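You operate a simulated robot arm through the tools that you are given. There is no shell and no other tool. Be economical: measure what you need, move in short steps, check, and stop when the job is done.

The job below is to be done with a simulated two-armed robot. You get a single attempt, and the scene is never put back.

TASK
Drain the blue parts washer and lift the tray onto the black mat.
Fine: Shut the drain once it is empty, and shut the lid again.

Only the result counts: the job must be done as asked and must still hold three seconds after the hand-in. Knocking over, shifting, dropping, spilling or breaking anything else fails it. A push-on lid holds only when it is set on centred and level and pressed home; a screw cap is set on level and turned clockwise until tight.

THE ROBOT
Two 7-joint arms with two-finger parallel grippers on one trunk, on a base that drives. Base frame: it is fixed to the floor where the robot stands at the start and does not move with it; the origin is under the middle of the robot, x ahead of it, y to its left, z up. Lengths are in mm, angles in degrees, forces in N, time in s.
The left shoulder is at the start at [70, 163, 1072], the right one opposite. With the tool pointing down near the work surface each hand reaches from about 400 to 880 mm from the robot's upright axis, wherever it stands, measured 20 degrees to its own side. Places, roughly: black mat [1100, -400, 800]; blue parts washer [1100, 200, 500]; blue washer lid [1100, 200, 900]; drain lever [900, 0, 700]; red-knobbed lever [800, 400, 700]. Payload 3.43 kg a hand.
The TCP of each hand is the grasp point between the finger pads, 34 mm short of the fingertips. In the tool frame z runs along the fingers and y along their closing line. The gripper opens to 128 mm. The fingers are 24 mm wide and 12 mm thick; the gripper's body (48 by 130 mm) begins 96 mm behind the TCP.
Orientation is that of the tool frame in the base frame, as a unit quaternion [x, y, z, w]. With the fingers straight down and closing along the base's y, the tool's x points along the base's -x, its y along +y and its z along -z.

THE INTERFACE
- The arms move only by the tool step_arm. It takes "left_moves", "right_moves" or both (then of equal length, played together; a hand with none holds still); each is a list of rows, each an object of numbers (a shift or turn left out is 0, a gripper value left out holds the last): "tx", "ty", "tz": the shift along the tool's x, y, z in mm; "ax", "ay", "az": the turn, a rotation vector about the tool's x, y, z in degrees; "hand": the gripper command, from -1 (fully open) to 1 (shut), values between in proportion. In form: [{"tx": .., "ty": .., "tz": .., "ax": .., "ay": .., "az": .., "hand": ..}, ...]. A call has 1 to 20 rows; each row shifts and turns the commanded pose from where the row before left it, along the tool's axes as they then stand. Rows are played at 5 a second. More than 50 mm and 8.6 degrees between two rows, or a gripper value outside its range, and nothing of the call is played. Where a pose cannot be reached the arm comes as near as it can. A force on the tool above 90 N (or 10 N above the force at the start of the call, whichever is more), or a blocked arm, ends the call early, and 0.2 s more pass. The fingers move at their own pace (about 153 mm/s each) and stop on an object; they squeeze with about 31 N. The grip force told is the motor's: it shows also when the fingers shut on nothing. Time passes only in rows, and 0.2 s behind the last, so rows that do not move let the fingers close. The reply holds the time, the measured pose of the TCP, the force on the tool along the base axes, the opening and the grip force, in the units named above and with some noise, with the torque about the TCP (base axes, N m) and any sound that the robot's microphone picked up, and new pictures: "views" is both (left out), scene, wrist or none (wrist: the cameras of the hands that moved).
- Cameras (640 x 400 px; columns grow to the right, rows downward): "scene" is now at [152.7, 7.2, 1330.3]; the picture's right is [0.06, -1.00, 0.00], its down [-0.23, -0.01, -0.97] and it looks along [0.97, 0.06, -0.23] (base axes); focal length 214 px, centre (320, 200). "left" rides on the left gripper at [76, 11, -160] in its tool frame; the picture's right is [-0.15, 0.99, 0.00], its down [-0.88, -0.13, -0.46] and it looks along [-0.45, -0.07, 0.89] (tool axes); focal length 234 px, centre (320, 200). "right" rides on the right gripper at [76, -11, -160] in its tool frame; the picture's right is [0.15, 0.99, 0.00], its down [-0.88, 0.13, -0.46] and it looks along [-0.45, 0.07, 0.89] (tool axes); focal length 234 px, centre (320, 200). There is no depth. A picture from a camera that has moved, and an enlarged one, comes with that camera's place and axes in the base frame and with its lens. The place of the scene camera against the robot may be out by one fixed shift of up to 12 mm in any direction.
- slide_trunk(by): slides the trunk up (or, below 0, down) by that many mm; the arms and the scene camera ride with it, the base frame stays. It gives what a move gives, with no picture.
- base_move(legs): drives the robot by 1 to 6 legs, each [ahead, left, turn to the left] in mm, mm and degrees, along the robot's own axes; the way and the turn of a leg run together, so that a leg with both is an arc; at most 1500 mm and 180 degrees a leg. The arms and the cameras ride along, it lands a little off, and it stops where it bumps. It gives what a move gives, and a new picture of the scene camera.
- aim_head(pan, tilt): turns the head with the scene camera to pan (to the left, within 86 degrees either way) and tilt (down, from -29 to 69), counted from straight ahead of the robot. It gives what a move gives, and a new picture of the scene camera.
- zoom(camera, box): a new picture of the part [left, top, right, bottom] of that camera's present view, enlarged. The clock stands still meanwhile.
- job_done(): hands the job in; it is judged then, once.

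Work in short steps. Places have to be worked out from the pictures, the camera data and where the tool is seen: move nearer, look again, correct. Check each grasp and each placing, and mend what went wrong. You have 120 turns and 260 pictures in all, those below and enlarged ones among them. Open the grippers and draw the arms clear of the work before you hand the job in, unless the task says otherwise; then end with one line.

The tools are called after ">>>" as name(argument=value, ...) on one line, values as JSON. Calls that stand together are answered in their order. step_arm: Moves the arms, as the interface text tells. Its arguments: {"type":"object","properties":{"left_moves":{"type":"array"},"right_moves":{"type":"array"},"views":{"type":"string","enum":["both","scene","wrist","none"]}},"required":[]} The other tools are called the same way: slide_trunk (by) slides the trunk up or down; base_move (legs) drives the base; aim_head (pan, tilt) turns the head that bears the scene camera; zoom (camera, box) takes an enlarged picture of a part of a camera's view; job_done () hands the job in.

At the start:

```text
clock: 0.0
left_ee_pos: [400.7, 184.3, 1399.7]
left_ee_rot: [-0.001, 1.0, -0.002, 0.0]
left_ft_force: [-0.1, 0.2, 0.1]
left_ft_torque: [0.02, -0.02, -0.01]
left_opening: 127.9
left_finger_force: 0.1
right_ee_pos: [409.2, -166.1, 1384.5]
right_ee_rot: [0.001, 1.0, 0.0, 0.0]
right_ft_force: [0.8, 1.4, -0.4]
right_ft_torque: [0.0, 0.01, -0.01]
right_opening: 127.9
right_finger_force: 0.0
trunk travel left (down, up): [-552.0, 388.0]
robot x, y, heading: [1.7, 1.6, -0.0]
head pan, tilt: [3.4, 13.0]
```

scene: 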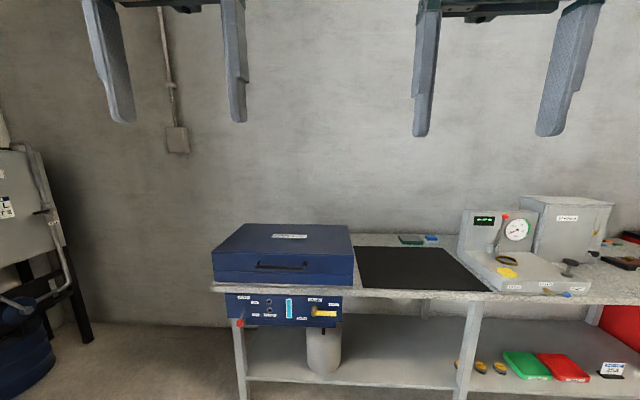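
right: 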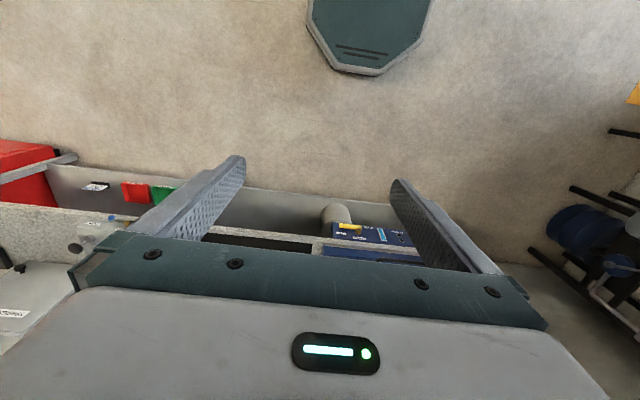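
left: 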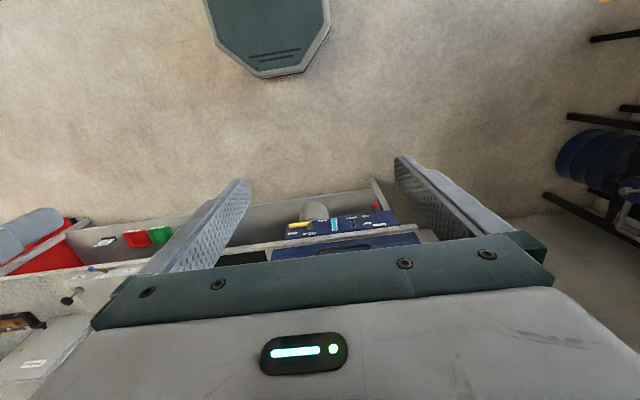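

The washer with its panel of levers and labels is ahead; I zoom in on the panel to read it.

>>> zoom(camera="scene", box=[210, 280, 360, 374])

>>> zoom(camera="scene", box=[200, 210, 380, 322])

```text
4.26 times, centred on (285, 327) of scene
camera zoom: at [152.7, 7.2, 1330.3], right [0.06, -1.0, 0.0], down [-0.23, -0.01, -0.97], along [0.97, 0.06, -0.23], focal length 913 px, centre (469, -340)
```

zoom: 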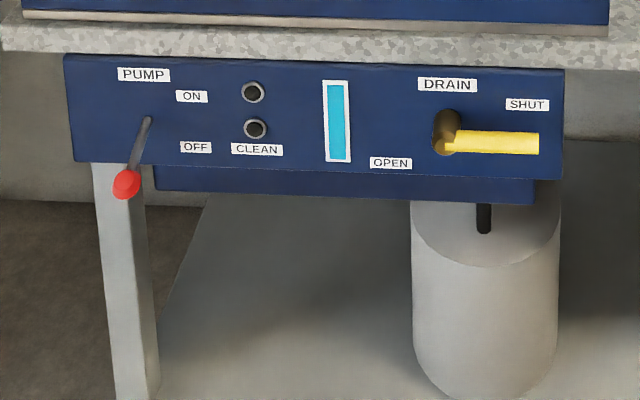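

```text
3.56 times, centred on (290, 266) of scene
camera zoom: at [152.7, 7.2, 1330.3], right [0.06, -1.0, 0.0], down [-0.23, -0.01, -0.97], along [0.97, 0.06, -0.23], focal length 763 px, centre (427, -35)
```

zoom: 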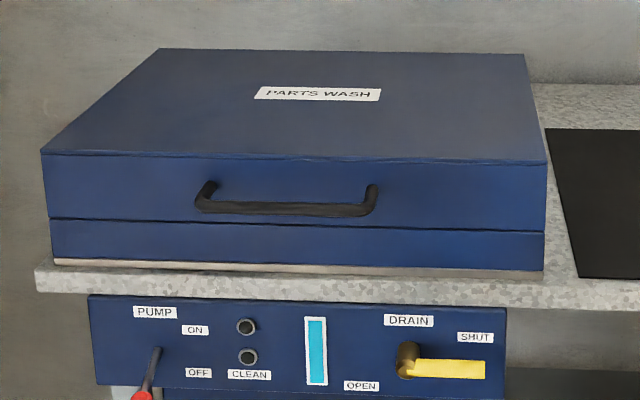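

The lever points right (SHUT), with OPEN to the lower left. The pump looks OFF. I lower the trunk to bring the arms and camera nearer panel height.

>>> slide_trunk(by=-330)

>>> aim_head(pan=5, tilt=20)

>>> zoom(camera="scene", box=[200, 180, 360, 280])

```text
clock: 3.2
left_ee_pos: [400.7, 184.0, 1071.3]
left_ee_rot: [0.0, 1.0, 0.0, -0.001]
left_ft_force: [0.1, -0.6, 0.6]
left_ft_torque: [0.04, 0.0, 0.0]
left_opening: 128.3
left_finger_force: 0.1
right_ee_pos: [409.2, -165.6, 1054.2]
right_ee_rot: [0.0, 1.0, 0.0, 0.0]
right_ft_force: [-0.2, 0.4, 0.0]
right_ft_torque: [0.03, -0.04, -0.02]
right_opening: 127.9
right_finger_force: 0.1
trunk travel left (down, up): [-222.0, 718.0]
robot x, y, heading: [-1.7, -1.7, -0.0]
head pan, tilt: [3.4, 13.0]
```

```text
clock: 3.9
left_ee_pos: [399.9, 185.2, 1070.4]
left_ee_rot: [-0.001, 1.0, -0.001, 0.0]
left_ft_force: [0.0, -0.2, 0.3]
left_ft_torque: [0.01, 0.02, 0.0]
left_opening: 128.2
left_finger_force: 0.0
right_ee_pos: [408.6, -164.4, 1053.2]
right_ee_rot: [0.0, 1.0, 0.001, -0.001]
right_ft_force: [0.0, -0.7, -0.7]
right_ft_torque: [-0.03, 0.0, 0.01]
right_opening: 128.0
right_finger_force: 0.0
trunk travel left (down, up): [-222.0, 718.0]
robot x, y, heading: [-0.6, -0.9, -0.1]
head pan, tilt: [5.0, 20.0]
camera scene: at [152.2, 9.8, 988.9], right [0.09, -1.0, 0.0], down [-0.34, -0.03, -0.94], along [0.94, 0.08, -0.34], focal length 214 px, centre (320, 200)
```

scene: 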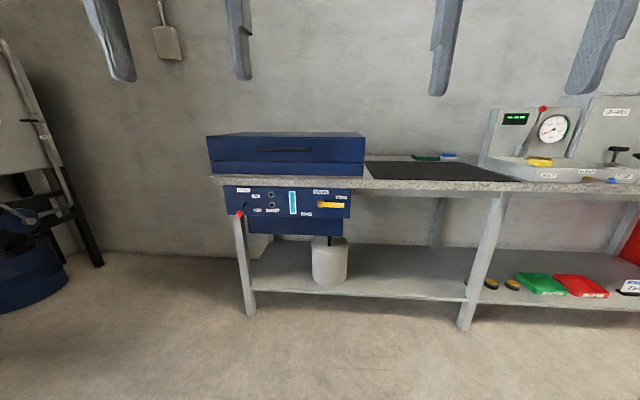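

```text
4.00 times, centred on (280, 230) of scene
camera zoom: at [152.2, 9.8, 988.9], right [0.09, -1.0, 0.0], down [-0.34, -0.03, -0.94], along [0.94, 0.08, -0.34], focal length 858 px, centre (480, 80)
```

zoom: 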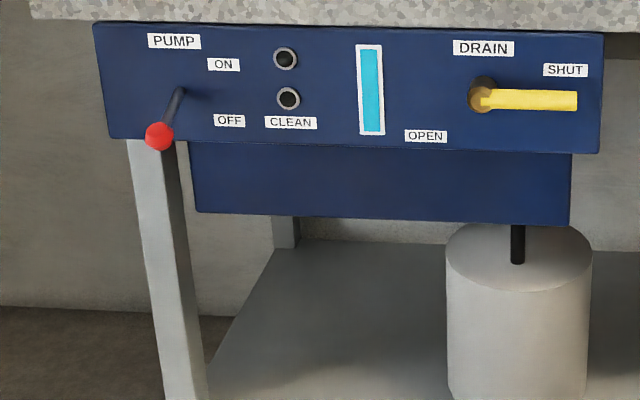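

Triangulating: hub at about (847, 64, 721), lever to y≈-15, panel face at x≈876. I move the right arm forward and turn it to point ahead, with the fingers shut.

>>> step_arm(right_moves=[{"tx": -45, "hand": 1}, {"tx": -45}, {"tx": -45}, {"ay": -8.2}, {"ay": -8.2}, {"ay": -8.2}, {"ay": -8.2}, {"ay": -8.2}, {"ay": -8.2}, {"ay": -8.2}, {"ay": -8.2}, {"ay": -8.2}, {"ay": -8.2}, {"ay": -8.0}])

```text
clock: 6.9
left_ee_pos: [400.1, 184.2, 1070.5]
left_ee_rot: [-0.001, 1.0, 0.0, 0.0]
left_ft_force: [0.0, -0.1, 0.7]
left_ft_torque: [-0.02, 0.0, 0.0]
left_opening: 128.0
left_finger_force: 0.1
right_ee_pos: [543.2, -164.6, 1055.5]
right_ee_rot: [0.0, 0.706, 0.0, 0.708]
right_ft_force: [-0.4, -0.1, -0.5]
right_ft_torque: [-0.01, 0.01, -0.04]
right_opening: 0.0
right_finger_force: 31.5
trunk travel left (down, up): [-222.0, 718.0]
robot x, y, heading: [1.8, -3.0, -0.1]
head pan, tilt: [5.0, 20.0]
camera scene: at [152.5, 9.6, 988.9], right [0.09, -1.0, 0.0], down [-0.34, -0.03, -0.94], along [0.94, 0.08, -0.34], focal length 214 px, centre (320, 200)
camera right: at [385.1, -175.2, 976.8], right [0.0, 0.99, -0.15], down [-0.46, 0.13, 0.88], along [0.89, 0.07, 0.45], focal length 234 px, centre (320, 200)
```

scene: 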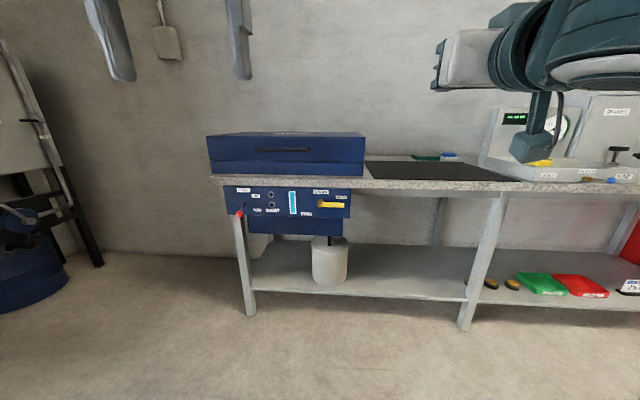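
right: 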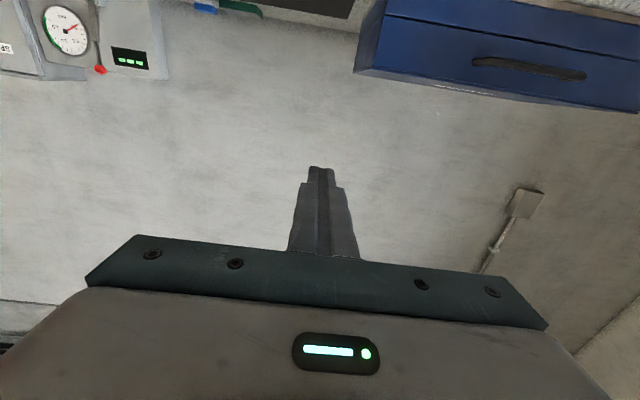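

Now to in front of and above the lever.

>>> step_arm(right_moves=[{"tx": 37, "ty": 22, "tz": 24}, {"tx": 37, "ty": 22, "tz": 24}, {"tx": 37, "ty": 22, "tz": 24}, {"tx": 37, "ty": 22, "tz": 24}, {"tx": 37, "ty": 22, "tz": 24}, {"tx": 37, "ty": 22, "tz": 24}, {"tx": 37, "ty": 22, "tz": 24}, {"tx": 37, "ty": 22, "tz": 24}])

```text
clock: 8.7
left_ee_pos: [401.2, 185.0, 1069.4]
left_ee_rot: [-0.002, 1.0, -0.001, 0.0]
left_ft_force: [0.0, 0.6, 0.1]
left_ft_torque: [0.02, 0.02, 0.02]
left_opening: 128.0
left_finger_force: 0.1
right_ee_pos: [735.5, 9.7, 758.4]
right_ee_rot: [-0.001, 0.708, 0.001, 0.707]
right_ft_force: [0.1, 0.0, 0.1]
right_ft_torque: [0.0, -0.02, 0.02]
right_opening: 0.2
right_finger_force: 31.0
trunk travel left (down, up): [-222.0, 718.0]
robot x, y, heading: [-2.7, 2.1, -0.1]
head pan, tilt: [5.0, 20.0]
camera scene: at [152.7, 10.2, 988.8], right [0.09, -1.0, 0.0], down [-0.34, -0.03, -0.94], along [0.94, 0.08, -0.34], focal length 214 px, centre (320, 200)
camera right: at [575.6, 0.1, 681.5], right [0.0, 0.99, -0.15], down [-0.46, 0.13, 0.88], along [0.89, 0.07, 0.45], focal length 234 px, centre (320, 200)
```

scene: 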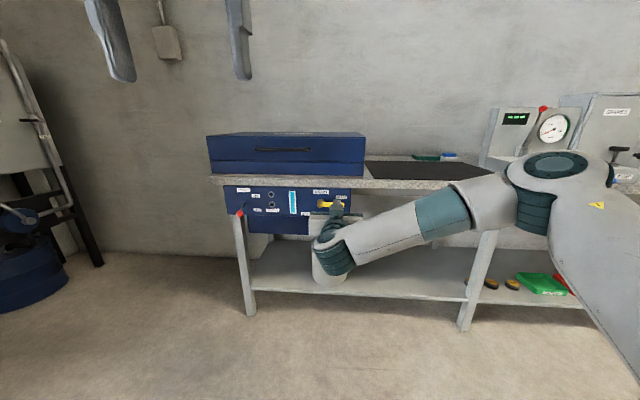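
right: 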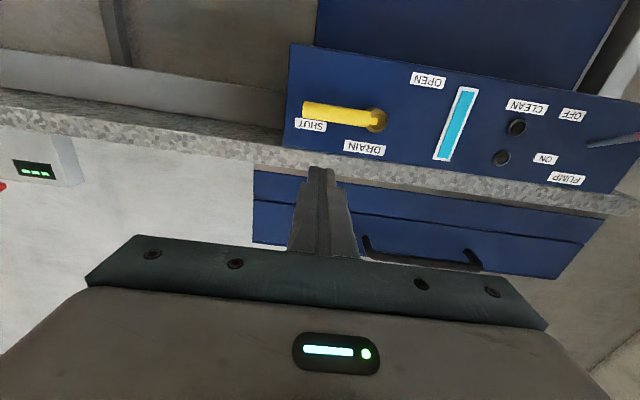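

The lever is at z≈714, y -13..67. I advance to tip x≈862 above the lever.

>>> step_arm(right_moves=[{"tz": 31}, {"tz": 31}, {"tz": 30}, {}])

>>> zoom(camera="scene", box=[280, 170, 380, 232])

```text
clock: 9.7
left_ee_pos: [401.3, 183.9, 1071.2]
left_ee_rot: [-0.001, 1.0, -0.001, -0.001]
left_ft_force: [0.6, 0.2, 0.1]
left_ft_torque: [-0.02, -0.01, -0.01]
left_opening: 127.9
left_finger_force: 0.0
right_ee_pos: [829.0, 10.9, 758.1]
right_ee_rot: [0.0, 0.707, 0.001, 0.707]
right_ft_force: [0.3, -0.1, 0.4]
right_ft_torque: [0.01, -0.01, 0.0]
right_opening: 0.0
right_finger_force: 31.2
trunk travel left (down, up): [-222.0, 718.0]
robot x, y, heading: [1.2, -2.2, 0.3]
head pan, tilt: [5.0, 20.0]
camera scene: at [152.2, 9.8, 988.9], right [0.09, -1.0, 0.0], down [-0.34, -0.03, -0.94], along [0.94, 0.08, -0.34], focal length 214 px, centre (320, 200)
camera right: at [668.9, 0.8, 681.0], right [0.0, 0.99, -0.15], down [-0.46, 0.13, 0.88], along [0.89, 0.07, 0.45], focal length 234 px, centre (320, 200)
```

scene: 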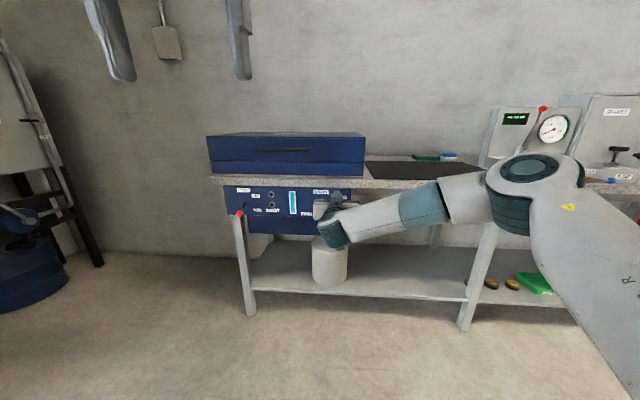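
right: 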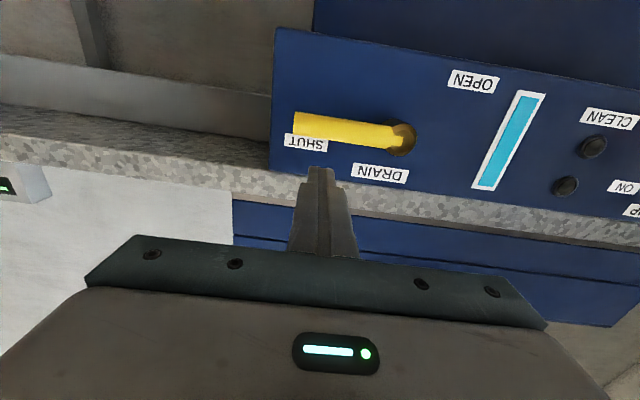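

```text
6.40 times, centred on (330, 201) of scene
camera zoom: at [152.2, 9.8, 988.9], right [0.09, -1.0, 0.0], down [-0.34, -0.03, -0.94], along [0.94, 0.08, -0.34], focal length 1373 px, centre (256, 194)
```

zoom: 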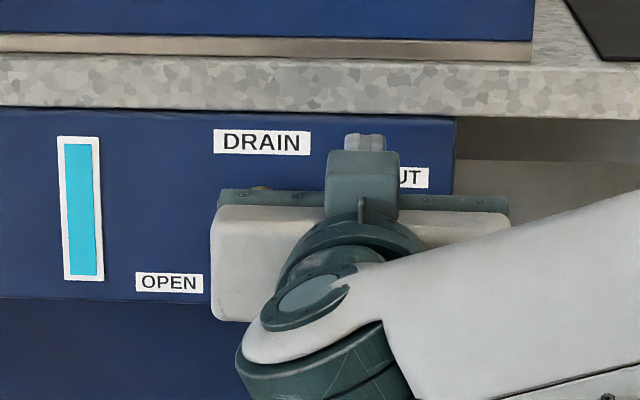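

Fingers are above the lever. I begin the arc downward and watch the force.

>>> step_arm(right_moves=[{"tx": 15}, {"tx": 14}, {"tx": 14.6, "ty": -3}, {"tx": 14.8, "ty": 1}, {"tx": 14, "ty": 5}, {}])

```text
clock: 11.1
left_ee_pos: [401.6, 184.7, 1070.5]
left_ee_rot: [-0.001, 1.0, -0.001, 0.0]
left_ft_force: [0.4, -0.1, 0.4]
left_ft_torque: [0.01, 0.01, -0.01]
left_opening: 128.2
left_finger_force: 0.1
right_ee_pos: [828.2, 12.6, 686.4]
right_ee_rot: [0.0, 0.707, 0.0, 0.707]
right_ft_force: [0.3, 0.5, -0.1]
right_ft_torque: [-0.02, 0.0, -0.04]
right_opening: 0.0
right_finger_force: 31.3
trunk travel left (down, up): [-222.0, 718.0]
robot x, y, heading: [-0.6, -0.9, 0.1]
head pan, tilt: [5.0, 20.0]
camera scene: at [152.3, 9.8, 988.8], right [0.09, -1.0, 0.0], down [-0.34, -0.03, -0.94], along [0.94, 0.08, -0.34], focal length 214 px, centre (320, 200)
camera right: at [669.6, 3.0, 609.1], right [0.0, 0.99, -0.15], down [-0.46, 0.13, 0.88], along [0.89, 0.07, 0.45], focal length 234 px, centre (320, 200)
```

scene: 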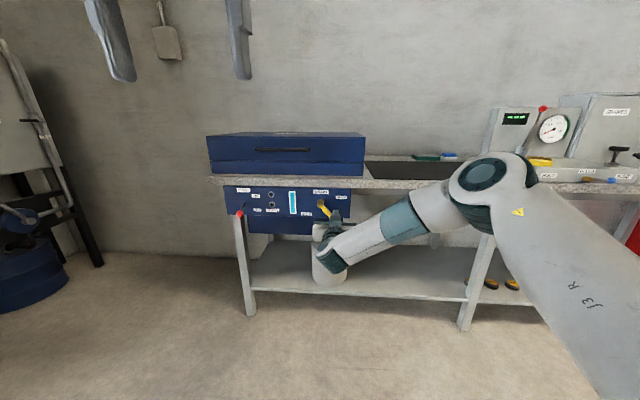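
right: 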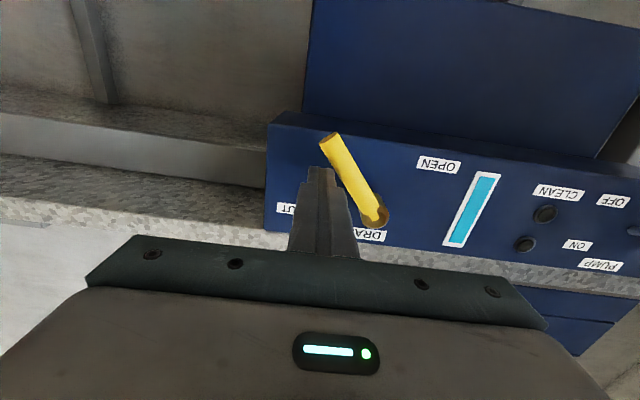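

The lever turned with little effort; I continue the arc to straight down and a little past.

>>> step_arm(right_moves=[{"tx": 12.3, "ty": 8.3}, {"tx": 9.7, "ty": 11.2}, {"tx": 6.5, "ty": 13.4}, {"tx": 2, "ty": 8}, {}])

>>> zoom(camera="right", box=[240, 80, 560, 280])

```text
clock: 12.3
left_ee_pos: [400.5, 182.7, 1070.6]
left_ee_rot: [0.0, 1.0, 0.0, 0.002]
left_ft_force: [-0.7, 0.4, -0.8]
left_ft_torque: [0.01, 0.02, 0.03]
left_opening: 128.0
left_finger_force: 0.0
right_ee_pos: [828.7, 50.9, 655.7]
right_ee_rot: [0.002, 0.707, -0.002, 0.707]
right_ft_force: [-7.6, -17.4, 2.1]
right_ft_torque: [0.11, -0.07, -0.43]
right_opening: 0.1
right_finger_force: 31.3
trunk travel left (down, up): [-222.0, 718.0]
robot x, y, heading: [-1.9, 0.2, -0.2]
head pan, tilt: [5.0, 20.0]
camera scene: at [151.4, 8.2, 989.0], right [0.09, -1.0, 0.0], down [-0.34, -0.03, -0.94], along [0.94, 0.08, -0.34], focal length 214 px, centre (320, 200)
camera right: at [669.9, 41.9, 578.6], right [0.01, 0.99, -0.15], down [-0.46, 0.13, 0.88], along [0.89, 0.06, 0.45], focal length 234 px, centre (320, 200)
```

scene: 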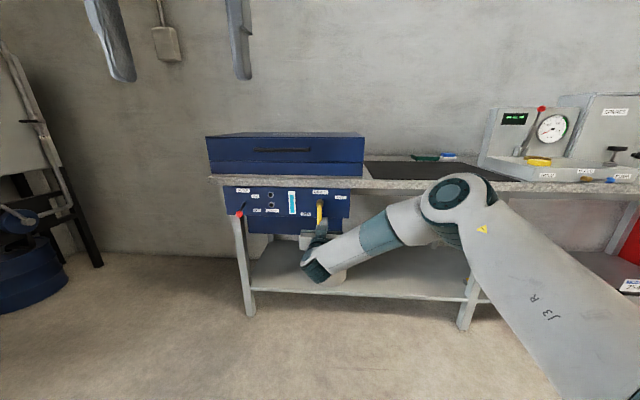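
right: 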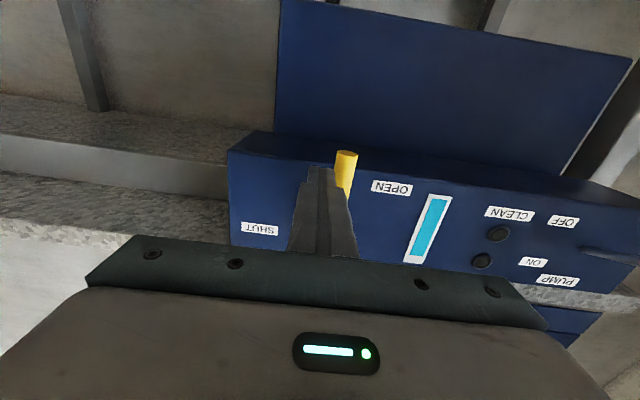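

```text
2.00 times, centred on (400, 180) of right
camera zoom: at [669.9, 41.9, 578.6], right [0.01, 0.99, -0.15], down [-0.46, 0.13, 0.88], along [0.89, 0.06, 0.45], focal length 468 px, centre (160, 240)
```

zoom: 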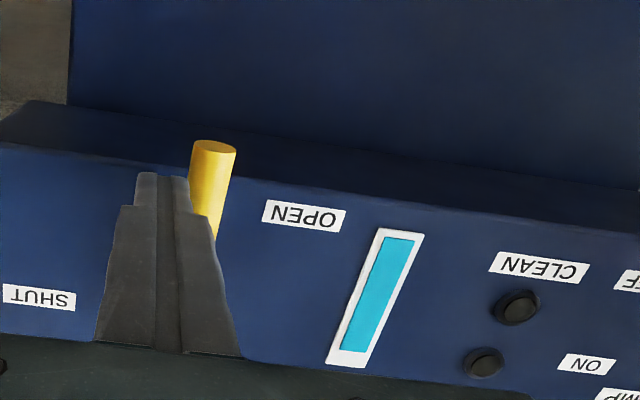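

The lever hit its stop pointing down (OPEN). I back off and wait to see whether the gauge falls.

>>> step_arm(right_moves=[{"ty": -30}, {"ty": -30}, {}, {}, {}, {}, {}, {}, {}, {}, {}, {}, {}, {}, {}, {}, {}, {}, {}, {}], views="wrist")

```text
clock: 16.5
left_ee_pos: [400.9, 185.4, 1070.2]
left_ee_rot: [-0.001, 1.0, -0.001, 0.0]
left_ft_force: [0.2, 0.7, -0.2]
left_ft_torque: [0.0, 0.0, -0.03]
left_opening: 128.0
left_finger_force: 0.1
right_ee_pos: [828.7, -3.9, 652.2]
right_ee_rot: [0.0, 0.707, 0.0, 0.707]
right_ft_force: [-1.1, -0.2, 0.6]
right_ft_torque: [0.01, -0.03, -0.01]
right_opening: 0.0
right_finger_force: 31.4
trunk travel left (down, up): [-222.0, 718.0]
robot x, y, heading: [0.0, 0.7, -0.5]
head pan, tilt: [5.0, 20.0]
camera right: at [669.2, -15.0, 576.8], right [0.0, 0.99, -0.15], down [-0.46, 0.13, 0.88], along [0.89, 0.07, 0.45], focal length 234 px, centre (320, 200)
```

right: 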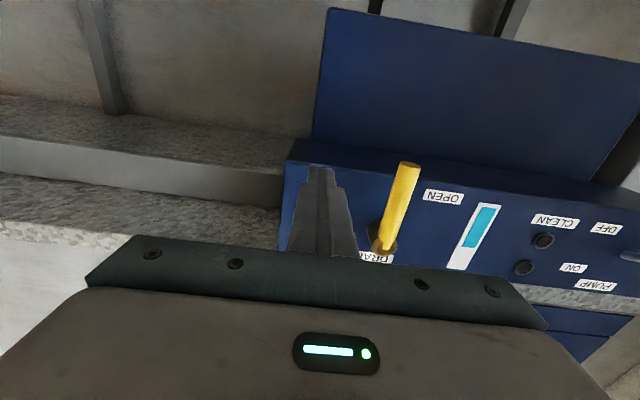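

Gauge is falling (about a third gone). I wait longer.

>>> step_arm(right_moves=[{}, {}, {}, {}, {}, {}, {}, {}, {}, {}, {}, {}, {}, {}, {}, {}, {}, {}, {}, {}], views="none")

>>> step_arm(right_moves=[{}, {}, {}, {}, {}, {}, {}, {}, {}, {}, {}, {}, {}, {}, {}, {}, {}, {}, {}, {}], views="wrist")

>>> zoom(camera="right", box=[400, 170, 560, 270])

```text
clock: 20.7
left_ee_pos: [401.5, 184.4, 1071.3]
left_ee_rot: [0.0, 1.0, -0.001, 0.0]
left_ft_force: [0.2, -0.9, 0.0]
left_ft_torque: [0.0, 0.0, -0.01]
left_opening: 128.0
left_finger_force: 0.1
right_ee_pos: [828.7, -5.9, 653.0]
right_ee_rot: [0.0, 0.707, 0.0, 0.707]
right_ft_force: [-0.7, -0.5, 0.3]
right_ft_torque: [0.03, -0.01, 0.0]
right_opening: 0.0
right_finger_force: 31.6
trunk travel left (down, up): [-222.0, 718.0]
robot x, y, heading: [-4.8, -0.1, -0.2]
head pan, tilt: [5.0, 20.0]
```

```text
clock: 24.9
left_ee_pos: [401.1, 184.2, 1070.7]
left_ee_rot: [-0.001, 1.0, -0.001, 0.0]
left_ft_force: [-0.3, 0.2, 0.3]
left_ft_torque: [0.01, -0.01, 0.01]
left_opening: 127.9
left_finger_force: 0.1
right_ee_pos: [829.0, -5.2, 653.9]
right_ee_rot: [0.0, 0.707, 0.0, 0.707]
right_ft_force: [-0.5, 0.3, -0.3]
right_ft_torque: [0.0, 0.02, -0.02]
right_opening: 0.0
right_finger_force: 30.4
trunk travel left (down, up): [-222.0, 718.0]
robot x, y, heading: [-0.6, 2.4, -0.1]
head pan, tilt: [5.0, 20.0]
camera right: at [669.2, -15.0, 576.8], right [0.0, 0.99, -0.15], down [-0.46, 0.13, 0.88], along [0.89, 0.07, 0.45], focal length 234 px, centre (320, 200)
```

right: 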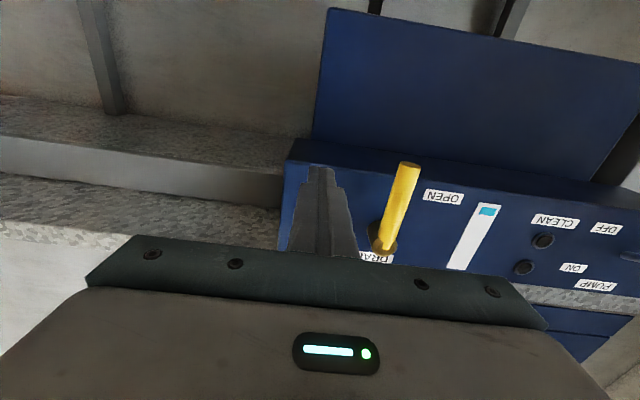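

```text
4.00 times, centred on (480, 220) of right
camera zoom: at [669.2, -15.0, 576.8], right [0.0, 0.99, -0.15], down [-0.46, 0.13, 0.88], along [0.89, 0.07, 0.45], focal length 937 px, centre (-320, 120)
```

zoom: 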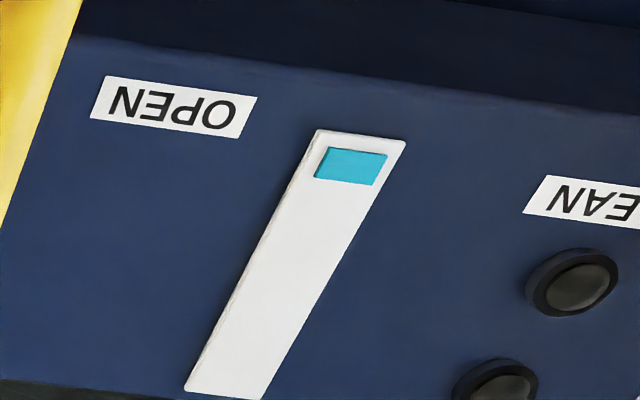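

Nearly empty. While waiting, I carry the fingers around to the left side of the lever.

>>> step_arm(right_moves=[{"tz": -35}, {"tz": -35}, {"ty": 35}, {"ty": 35}, {"ty": 37}, {"tz": 35}, {"tz": 35}, {}, {}, {}, {}, {}, {}, {}, {}, {}, {}, {}])

>>> zoom(camera="right", box=[240, 120, 480, 270])

```text
clock: 28.7
left_ee_pos: [400.6, 183.6, 1070.9]
left_ee_rot: [-0.001, 1.0, -0.001, 0.0]
left_ft_force: [-0.2, -0.3, -0.5]
left_ft_torque: [0.01, 0.03, -0.01]
left_opening: 127.9
left_finger_force: 0.1
right_ee_pos: [829.6, 100.9, 656.6]
right_ee_rot: [0.0, 0.707, 0.0, 0.707]
right_ft_force: [0.0, 0.0, -0.4]
right_ft_torque: [0.01, 0.01, -0.01]
right_opening: 0.0
right_finger_force: 31.0
trunk travel left (down, up): [-222.0, 718.0]
robot x, y, heading: [-0.4, 2.4, -0.1]
head pan, tilt: [5.0, 20.0]
camera scene: at [152.3, 9.9, 988.9], right [0.09, -1.0, 0.0], down [-0.34, -0.03, -0.94], along [0.94, 0.08, -0.34], focal length 214 px, centre (320, 200)
camera right: at [669.2, 92.0, 579.0], right [0.0, 0.99, -0.15], down [-0.46, 0.13, 0.88], along [0.89, 0.07, 0.45], focal length 234 px, centre (320, 200)
```

scene: 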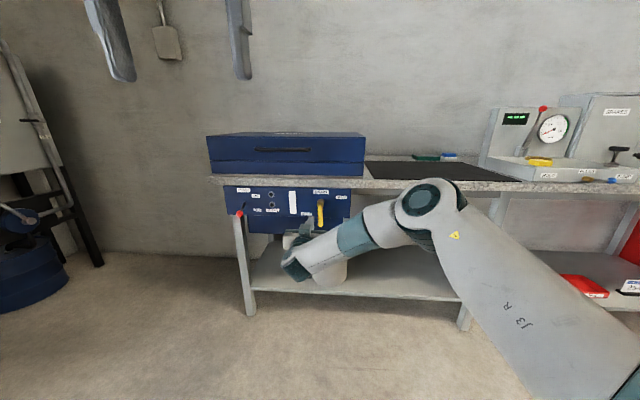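
right: 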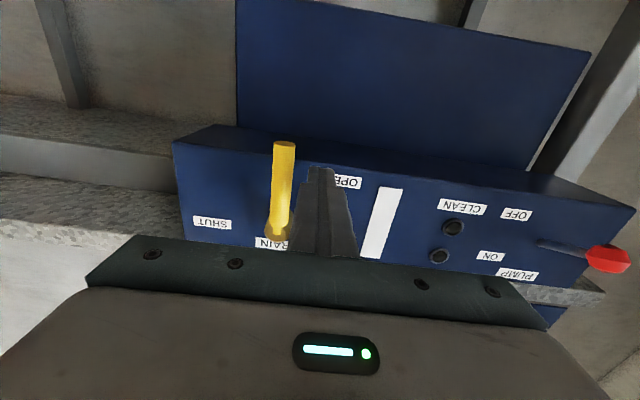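

```text
2.67 times, centred on (360, 195) of right
camera zoom: at [669.2, 92.0, 579.0], right [0.0, 0.99, -0.15], down [-0.46, 0.13, 0.88], along [0.89, 0.07, 0.45], focal length 624 px, centre (213, 213)
```

zoom: 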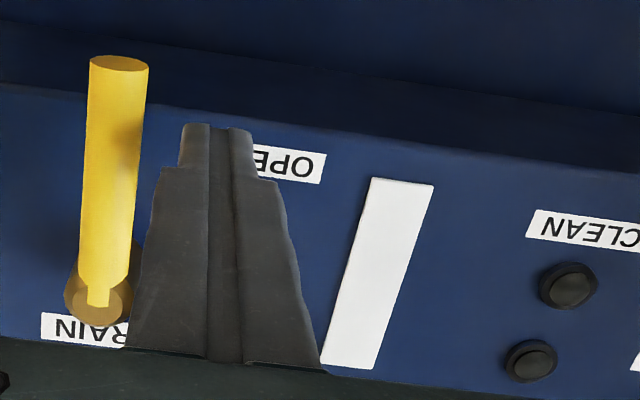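

Gauge empty. I wait a second, then sweep the lever back to SHUT.

>>> step_arm(right_moves=[{}, {}, {}, {}, {"ty": -18}, {"ty": -14.6, "tx": 2.9}, {"ty": -14.8, "tx": -1.1}, {"ty": -14, "tx": -4.9}, {"ty": -12.3, "tx": -8.3}, {"ty": -9.7, "tx": -11.2}, {"ty": -6.5, "tx": -13.4}, {"ty": -2, "tx": -8}, {}])

>>> zoom(camera="right", box=[240, 80, 480, 230])

```text
clock: 31.5
left_ee_pos: [403.1, 183.8, 1070.8]
left_ee_rot: [-0.001, 1.0, -0.001, 0.0]
left_ft_force: [-0.3, -0.4, 0.3]
left_ft_torque: [-0.03, -0.01, 0.0]
left_opening: 127.7
left_finger_force: 0.1
right_ee_pos: [827.8, 10.2, 695.2]
right_ee_rot: [-0.001, 0.71, 0.0, 0.704]
right_ft_force: [-5.8, -0.4, -13.6]
right_ft_torque: [-0.01, 0.39, 0.03]
right_opening: 0.0
right_finger_force: 31.3
trunk travel left (down, up): [-222.0, 718.0]
robot x, y, heading: [1.0, -0.4, 0.0]
head pan, tilt: [5.0, 20.0]
camera scene: at [153.4, 9.8, 988.5], right [0.09, -1.0, 0.0], down [-0.34, -0.03, -0.94], along [0.94, 0.08, -0.34], focal length 214 px, centre (320, 200)
camera right: at [668.6, -0.6, 618.7], right [0.0, 0.99, -0.15], down [-0.45, 0.13, 0.88], along [0.89, 0.07, 0.45], focal length 234 px, centre (320, 200)
```

scene: 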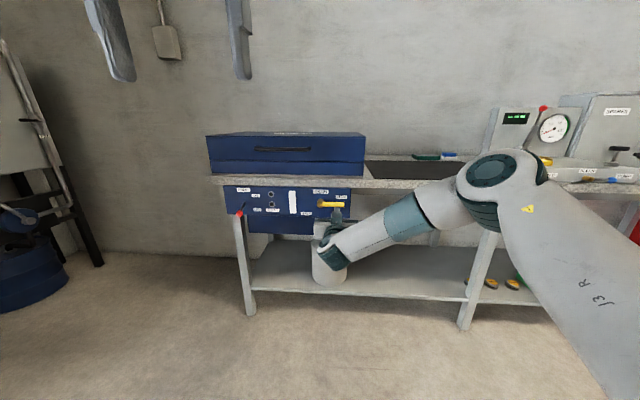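
right: 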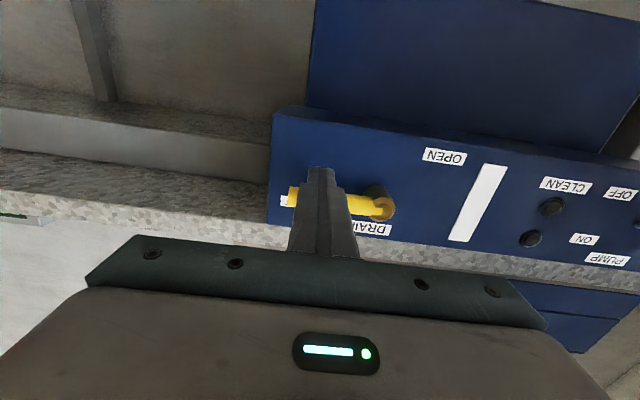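

```text
2.67 times, centred on (360, 155) of right
camera zoom: at [668.6, -0.6, 618.7], right [0.0, 0.99, -0.15], down [-0.45, 0.13, 0.88], along [0.89, 0.07, 0.45], focal length 624 px, centre (213, 320)
```

zoom: 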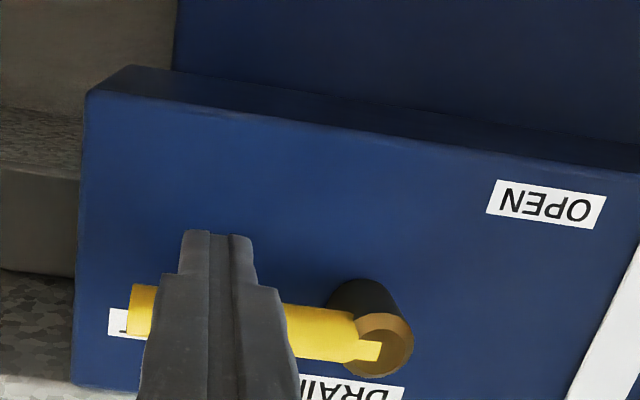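

The lever is back at SHUT. I withdraw the right hand and then look closely at the lid handle.

>>> step_arm(right_moves=[{"tx": 20}, {"tz": -45}, {"tz": -45}, {"tz": -45}, {"tz": -45}, {"tz": -45, "ty": -40}, {"ty": -45, "tx": -15}, {"ty": -45, "tx": -15}, {"ty": -45, "tx": -15}, {}], views="none")

>>> zoom(camera="scene", box=[200, 125, 380, 237])

```text
refused: row 6 steps farther than a row can; nothing moved
```

```text
3.56 times, centred on (290, 181) of scene
camera zoom: at [153.4, 9.8, 988.5], right [0.09, -1.0, 0.0], down [-0.34, -0.03, -0.94], along [0.94, 0.08, -0.34], focal length 763 px, centre (427, 268)
```

zoom: 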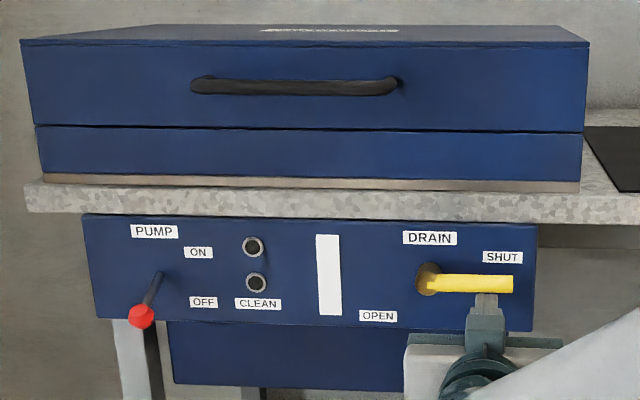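

>>> step_arm(right_moves=[{"tx": 20}, {"tz": -45}, {"tz": -45}, {"tz": -45}, {"tz": -45}, {"tz": -45}, {"ty": -45, "tx": -15}, {"ty": -45, "tx": -15}, {"ty": -45, "tx": -15}, {"ty": -45, "tx": -15}, {}], views="scene")

```text
clock: 33.9
left_ee_pos: [400.7, 186.1, 1070.8]
left_ee_rot: [-0.001, 1.0, -0.001, 0.0]
left_ft_force: [-0.8, 0.6, -0.7]
left_ft_torque: [-0.02, -0.01, 0.01]
left_opening: 128.2
left_finger_force: 0.0
right_ee_pos: [603.7, -149.1, 747.9]
right_ee_rot: [0.003, 0.709, -0.004, 0.705]
right_ft_force: [0.2, -0.8, 0.0]
right_ft_torque: [-0.01, 0.0, -0.01]
right_opening: 0.1
right_finger_force: 31.4
right hand out of reach, approached as far as the arm can: row 10
trunk travel left (down, up): [-222.0, 718.0]
robot x, y, heading: [-4.3, 0.9, -0.2]
head pan, tilt: [5.0, 20.0]
camera scene: at [152.2, 10.4, 988.9], right [0.09, -1.0, 0.0], down [-0.34, -0.03, -0.94], along [0.94, 0.08, -0.34], focal length 214 px, centre (320, 200)
```

scene: 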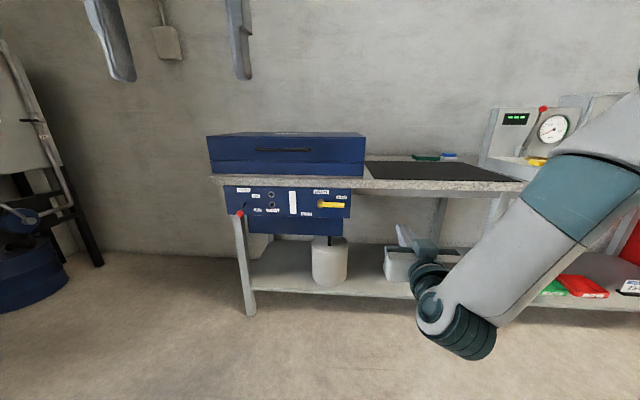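

Lever stays SHUT. I bring the right arm back up and point it down again.

>>> step_arm(right_moves=[{"tx": -45}, {"tx": -45}, {"tx": -45}, {"tx": -45}, {"tx": -45}, {"tx": -45}, {"tx": -40}, {"ay": 8.2}, {"ay": 8.2}, {"ay": 8.2}, {"ay": 8.2}, {"ay": 8.2}, {"ay": 8.2}, {"ay": 8.2}, {"ay": 8.2}, {"ay": 8.2}, {"ay": 8.2}, {"ay": 8.0}, {"tx": 40, "hand": -1}, {"tx": 40}, {"tx": 40}], views="none")

```text
refused: the rows must be a list of 1 to 20 entries
```

>>> step_arm(right_moves=[{"tx": -45}, {"tx": -45}, {"tx": -45}, {"tx": -45}, {"tx": -45}, {"tx": -45}, {"tx": -40}, {"ay": 8.2}, {"ay": 8.2}, {"ay": 8.2}, {"ay": 8.2}, {"ay": 8.2}, {"ay": 8.2}, {"ay": 8.2}, {"ay": 8.2}, {"ay": 8.2}, {"ay": 8.2}, {"ay": 8.0}, {"tx": 40, "hand": -1}, {"tx": 40}], left_moves=[{"tx": -45}, {"tx": -45}, {"tx": -45}, {"ay": -8.2}, {"ay": -8.2}, {"ay": -8.2}, {"ay": -8.2}, {"ay": -8.2}, {"ay": -8.2}, {"ay": -8.2}, {"ay": -8.2}, {"ay": -8.2}, {"ay": -8.2}, {"ay": -8.0}, {"hand": 0.1}, {}, {}, {}, {}, {}], views="none")

>>> base_move(legs=[[230, 0, 0]])

```text
clock: 38.1
left_ee_pos: [533.6, 184.1, 1063.8]
left_ee_rot: [-0.001, 0.708, 0.001, 0.707]
left_ft_force: [0.0, -0.9, -0.5]
left_ft_torque: [-0.01, -0.02, 0.02]
left_opening: 57.5
left_finger_force: 0.1
left hand out of reach, approached as far as the arm can: row 3
right_ee_pos: [508.3, -153.8, 1034.0]
right_ee_rot: [0.0, 1.0, 0.0, 0.0]
right_ft_force: [-0.3, -1.1, -0.2]
right_ft_torque: [0.04, -0.01, -0.03]
right_opening: 128.1
right_finger_force: 0.1
right hand out of reach, approached as far as the arm can: row 18
trunk travel left (down, up): [-222.0, 718.0]
robot x, y, heading: [4.5, -1.2, 0.0]
head pan, tilt: [5.0, 20.0]
```

```text
clock: 39.9
left_ee_pos: [762.3, 185.5, 1062.8]
left_ee_rot: [-0.001, 0.707, -0.001, 0.707]
left_ft_force: [-0.4, 0.2, -0.2]
left_ft_torque: [0.0, -0.02, 0.04]
left_opening: 57.4
left_finger_force: 0.0
right_ee_pos: [740.8, -152.2, 1033.5]
right_ee_rot: [0.0, 1.0, -0.001, 0.0]
right_ft_force: [-0.1, 0.4, 0.5]
right_ft_torque: [0.01, 0.06, -0.03]
right_opening: 128.2
right_finger_force: 0.1
trunk travel left (down, up): [-222.0, 718.0]
robot x, y, heading: [229.6, -2.8, 0.0]
head pan, tilt: [5.0, 20.0]
camera scene: at [382.9, 10.0, 988.7], right [0.09, -1.0, 0.0], down [-0.34, -0.03, -0.94], along [0.94, 0.08, -0.34], focal length 214 px, centre (320, 200)
```

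scene: 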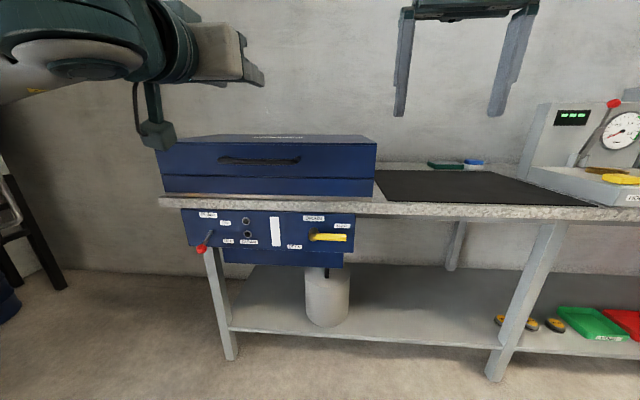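

In position. I raise the trunk for the lid's arc and a better view from above, and lower the left hand in front of the handle.

>>> slide_trunk(by=230)

>>> step_arm(left_moves=[{"tx": 45}, {"tx": 45}, {"tx": 45}, {"tx": 45}, {"tx": 45}, {"tx": 45}, {"tx": 45}, {"tx": 45}, {"tx": 47}, {}])

```text
clock: 42.3
left_ee_pos: [763.3, 185.1, 1293.4]
left_ee_rot: [-0.002, 0.707, 0.001, 0.707]
left_ft_force: [0.4, 1.5, -1.0]
left_ft_torque: [0.0, 0.03, -0.02]
left_opening: 57.8
left_finger_force: 0.0
right_ee_pos: [740.4, -151.7, 1264.3]
right_ee_rot: [0.0, 1.0, 0.0, 0.0]
right_ft_force: [-0.1, -0.1, -0.3]
right_ft_torque: [0.03, 0.02, 0.0]
right_opening: 128.0
right_finger_force: 0.1
trunk travel left (down, up): [-452.0, 488.0]
robot x, y, heading: [230.3, -2.2, 0.1]
head pan, tilt: [5.0, 20.0]
```

```text
clock: 44.5
left_ee_pos: [827.8, 135.2, 953.5]
left_ee_rot: [-0.004, 0.707, 0.004, 0.707]
left_ft_force: [-1.3, -1.1, 0.7]
left_ft_torque: [-0.02, 0.03, 0.03]
left_opening: 57.4
left_finger_force: 0.0
left hand out of reach, approached as far as the arm can: row 3, 4, 5, 6, 7, 8, 9
right_ee_pos: [736.5, -152.7, 1265.5]
right_ee_rot: [0.0, 1.0, 0.001, 0.001]
right_ft_force: [-0.7, -0.5, -0.1]
right_ft_torque: [-0.01, -0.06, 0.02]
right_opening: 128.1
right_finger_force: 0.0
trunk travel left (down, up): [-452.0, 488.0]
robot x, y, heading: [228.4, 2.4, 0.3]
head pan, tilt: [5.0, 20.0]
camera scene: at [380.0, 8.6, 1219.3], right [0.09, -1.0, 0.0], down [-0.34, -0.03, -0.94], along [0.94, 0.08, -0.34], focal length 214 px, centre (320, 200)
camera left: at [668.5, 146.2, 878.2], right [-0.01, 0.99, 0.15], down [-0.45, -0.14, 0.88], along [0.89, -0.06, 0.45], focal length 234 px, centre (320, 200)
```

scene: 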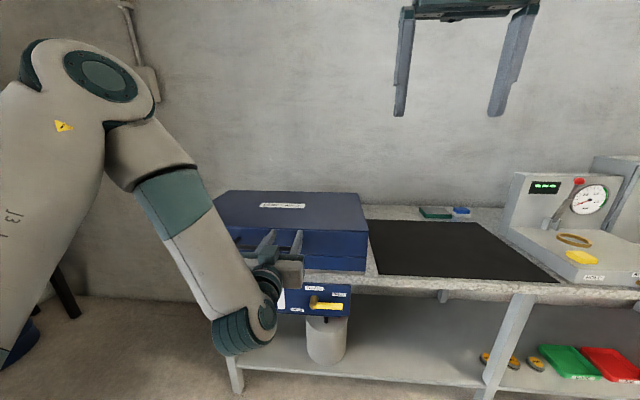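
left: 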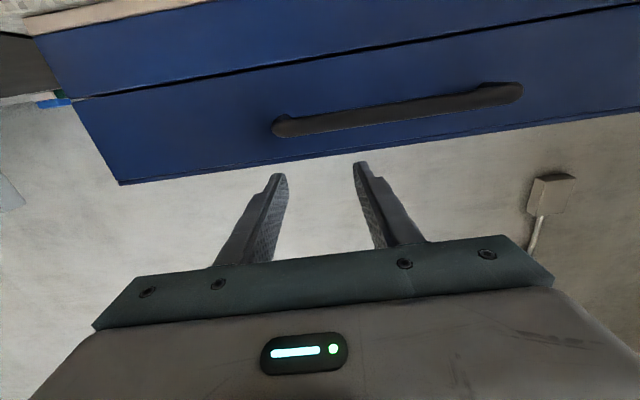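

The hand can't get so near the body with the tool level; I back the base 120 mm.

>>> base_move(legs=[[-120, 0, 0]])

>>> step_arm(left_moves=[{"tx": 20, "ty": 20}, {"tx": 25, "ty": 20}, {"tx": 25, "ty": 10}, {}])

```text
clock: 45.7
left_ee_pos: [711.1, 135.6, 950.9]
left_ee_rot: [-0.004, 0.708, 0.003, 0.706]
left_ft_force: [0.0, -1.1, 0.0]
left_ft_torque: [-0.02, 0.0, 0.02]
left_opening: 57.6
left_finger_force: 0.0
right_ee_pos: [620.7, -152.7, 1264.4]
right_ee_rot: [0.0, 1.0, 0.0, 0.0]
right_ft_force: [0.1, -0.1, 0.3]
right_ft_torque: [-0.01, 0.0, -0.01]
right_opening: 128.2
right_finger_force: 0.0
trunk travel left (down, up): [-452.0, 488.0]
robot x, y, heading: [113.4, 2.3, 0.2]
head pan, tilt: [5.0, 20.0]
camera scene: at [263.5, 9.8, 1218.9], right [0.09, -1.0, 0.0], down [-0.34, -0.03, -0.94], along [0.94, 0.08, -0.34], focal length 214 px, centre (320, 200)
```

scene: 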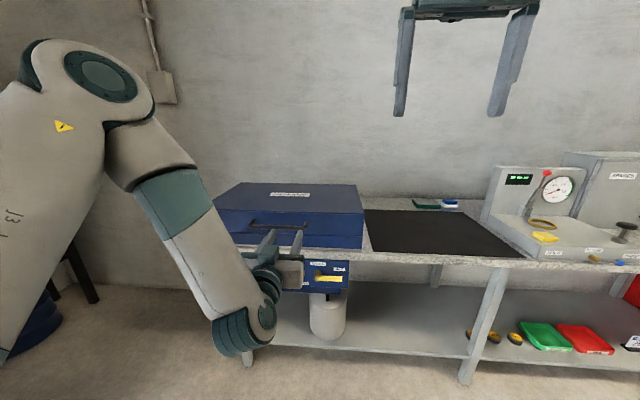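

```text
clock: 46.7
left_ee_pos: [699.2, 125.4, 913.6]
left_ee_rot: [-0.008, 0.709, 0.007, 0.705]
left_ft_force: [-0.4, -0.6, 0.6]
left_ft_torque: [-0.03, 0.02, 0.01]
left_opening: 57.8
left_finger_force: 0.1
left hand out of reach, approached as far as the arm can: row 1, 2, 3
right_ee_pos: [619.7, -152.3, 1264.5]
right_ee_rot: [0.0, 1.0, -0.001, 0.001]
right_ft_force: [0.5, -0.4, -0.2]
right_ft_torque: [0.04, -0.02, 0.01]
right_opening: 128.2
right_finger_force: 0.0
trunk travel left (down, up): [-452.0, 488.0]
robot x, y, heading: [109.0, -0.7, 0.0]
head pan, tilt: [5.0, 20.0]
camera scene: at [263.4, 10.0, 1219.0], right [0.09, -1.0, 0.0], down [-0.34, -0.03, -0.94], along [0.94, 0.08, -0.34], focal length 214 px, centre (320, 200)
camera left: at [541.0, 134.7, 838.7], right [-0.02, 0.99, 0.15], down [-0.45, -0.14, 0.88], along [0.89, -0.05, 0.44], focal length 234 px, centre (320, 200)
```

scene: 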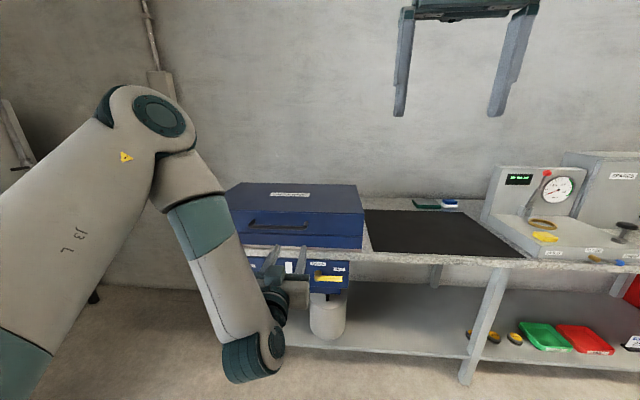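
left: 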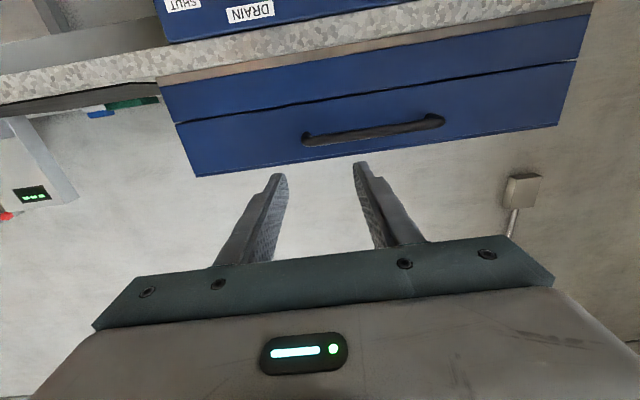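

The commanded pose is still too close to the body; I push it forward and look.

>>> step_arm(left_moves=[{"tz": 40}, {"tz": 40}, {"tz": 35}, {}], views="wrist")

```text
clock: 47.7
left_ee_pos: [807.6, 96.6, 930.0]
left_ee_rot: [-0.006, 0.709, 0.006, 0.705]
left_ft_force: [0.4, 0.1, 0.3]
left_ft_torque: [0.02, 0.01, -0.02]
left_opening: 57.5
left_finger_force: 0.0
left hand out of reach, approached as far as the arm can: row 1, 2, 3
right_ee_pos: [621.2, -151.4, 1264.4]
right_ee_rot: [0.0, 1.0, 0.0, 0.0]
right_ft_force: [-0.3, -0.4, -0.2]
right_ft_torque: [0.0, 0.02, 0.02]
right_opening: 127.8
right_finger_force: 0.0
trunk travel left (down, up): [-452.0, 488.0]
robot x, y, heading: [111.7, 0.8, -0.3]
head pan, tilt: [5.0, 20.0]
camera left: at [648.0, 106.3, 854.6], right [-0.02, 0.99, 0.15], down [-0.45, -0.14, 0.88], along [0.89, -0.05, 0.44], focal length 234 px, centre (320, 200)
```

left: 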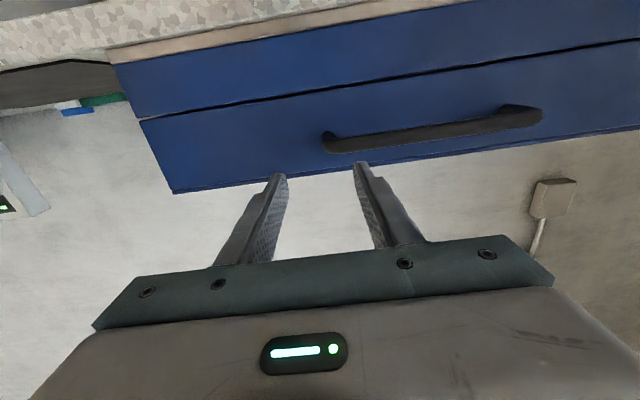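

The arm seems caught against a joint limit; I lift it up and left to where it tracked well, then approach anew.

>>> step_arm(left_moves=[{"tz": -40, "tx": -25}, {"tx": -45, "ty": 15}, {"tx": -45, "ty": 15}, {"tx": -45, "ty": 15}, {"tx": -30, "ty": 15}, {}], views="scene")

```text
clock: 49.1
left_ee_pos: [768.0, 156.0, 1119.6]
left_ee_rot: [-0.003, 0.709, 0.003, 0.706]
left_ft_force: [-0.6, -0.7, 0.0]
left_ft_torque: [-0.02, 0.0, 0.0]
left_opening: 57.6
left_finger_force: 0.0
right_ee_pos: [620.9, -153.7, 1264.6]
right_ee_rot: [0.0, 1.0, 0.0, 0.0]
right_ft_force: [-0.2, -0.6, -0.2]
right_ft_torque: [0.01, -0.02, -0.01]
right_opening: 128.1
right_finger_force: 0.0
trunk travel left (down, up): [-452.0, 488.0]
robot x, y, heading: [110.4, 4.4, 0.2]
head pan, tilt: [5.0, 20.0]
camera scene: at [264.1, 9.1, 1218.9], right [0.09, -1.0, 0.0], down [-0.34, -0.03, -0.94], along [0.94, 0.08, -0.34], focal length 214 px, centre (320, 200)
```

scene: 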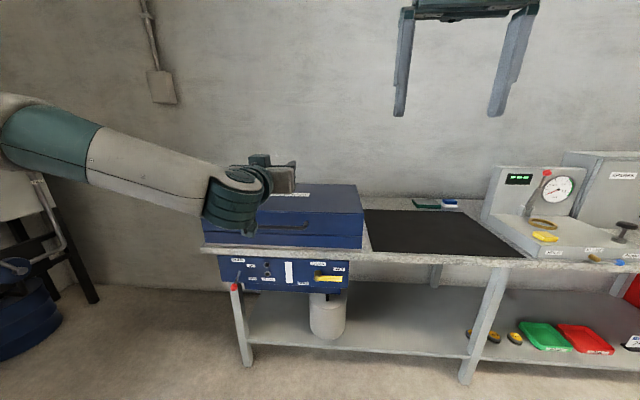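

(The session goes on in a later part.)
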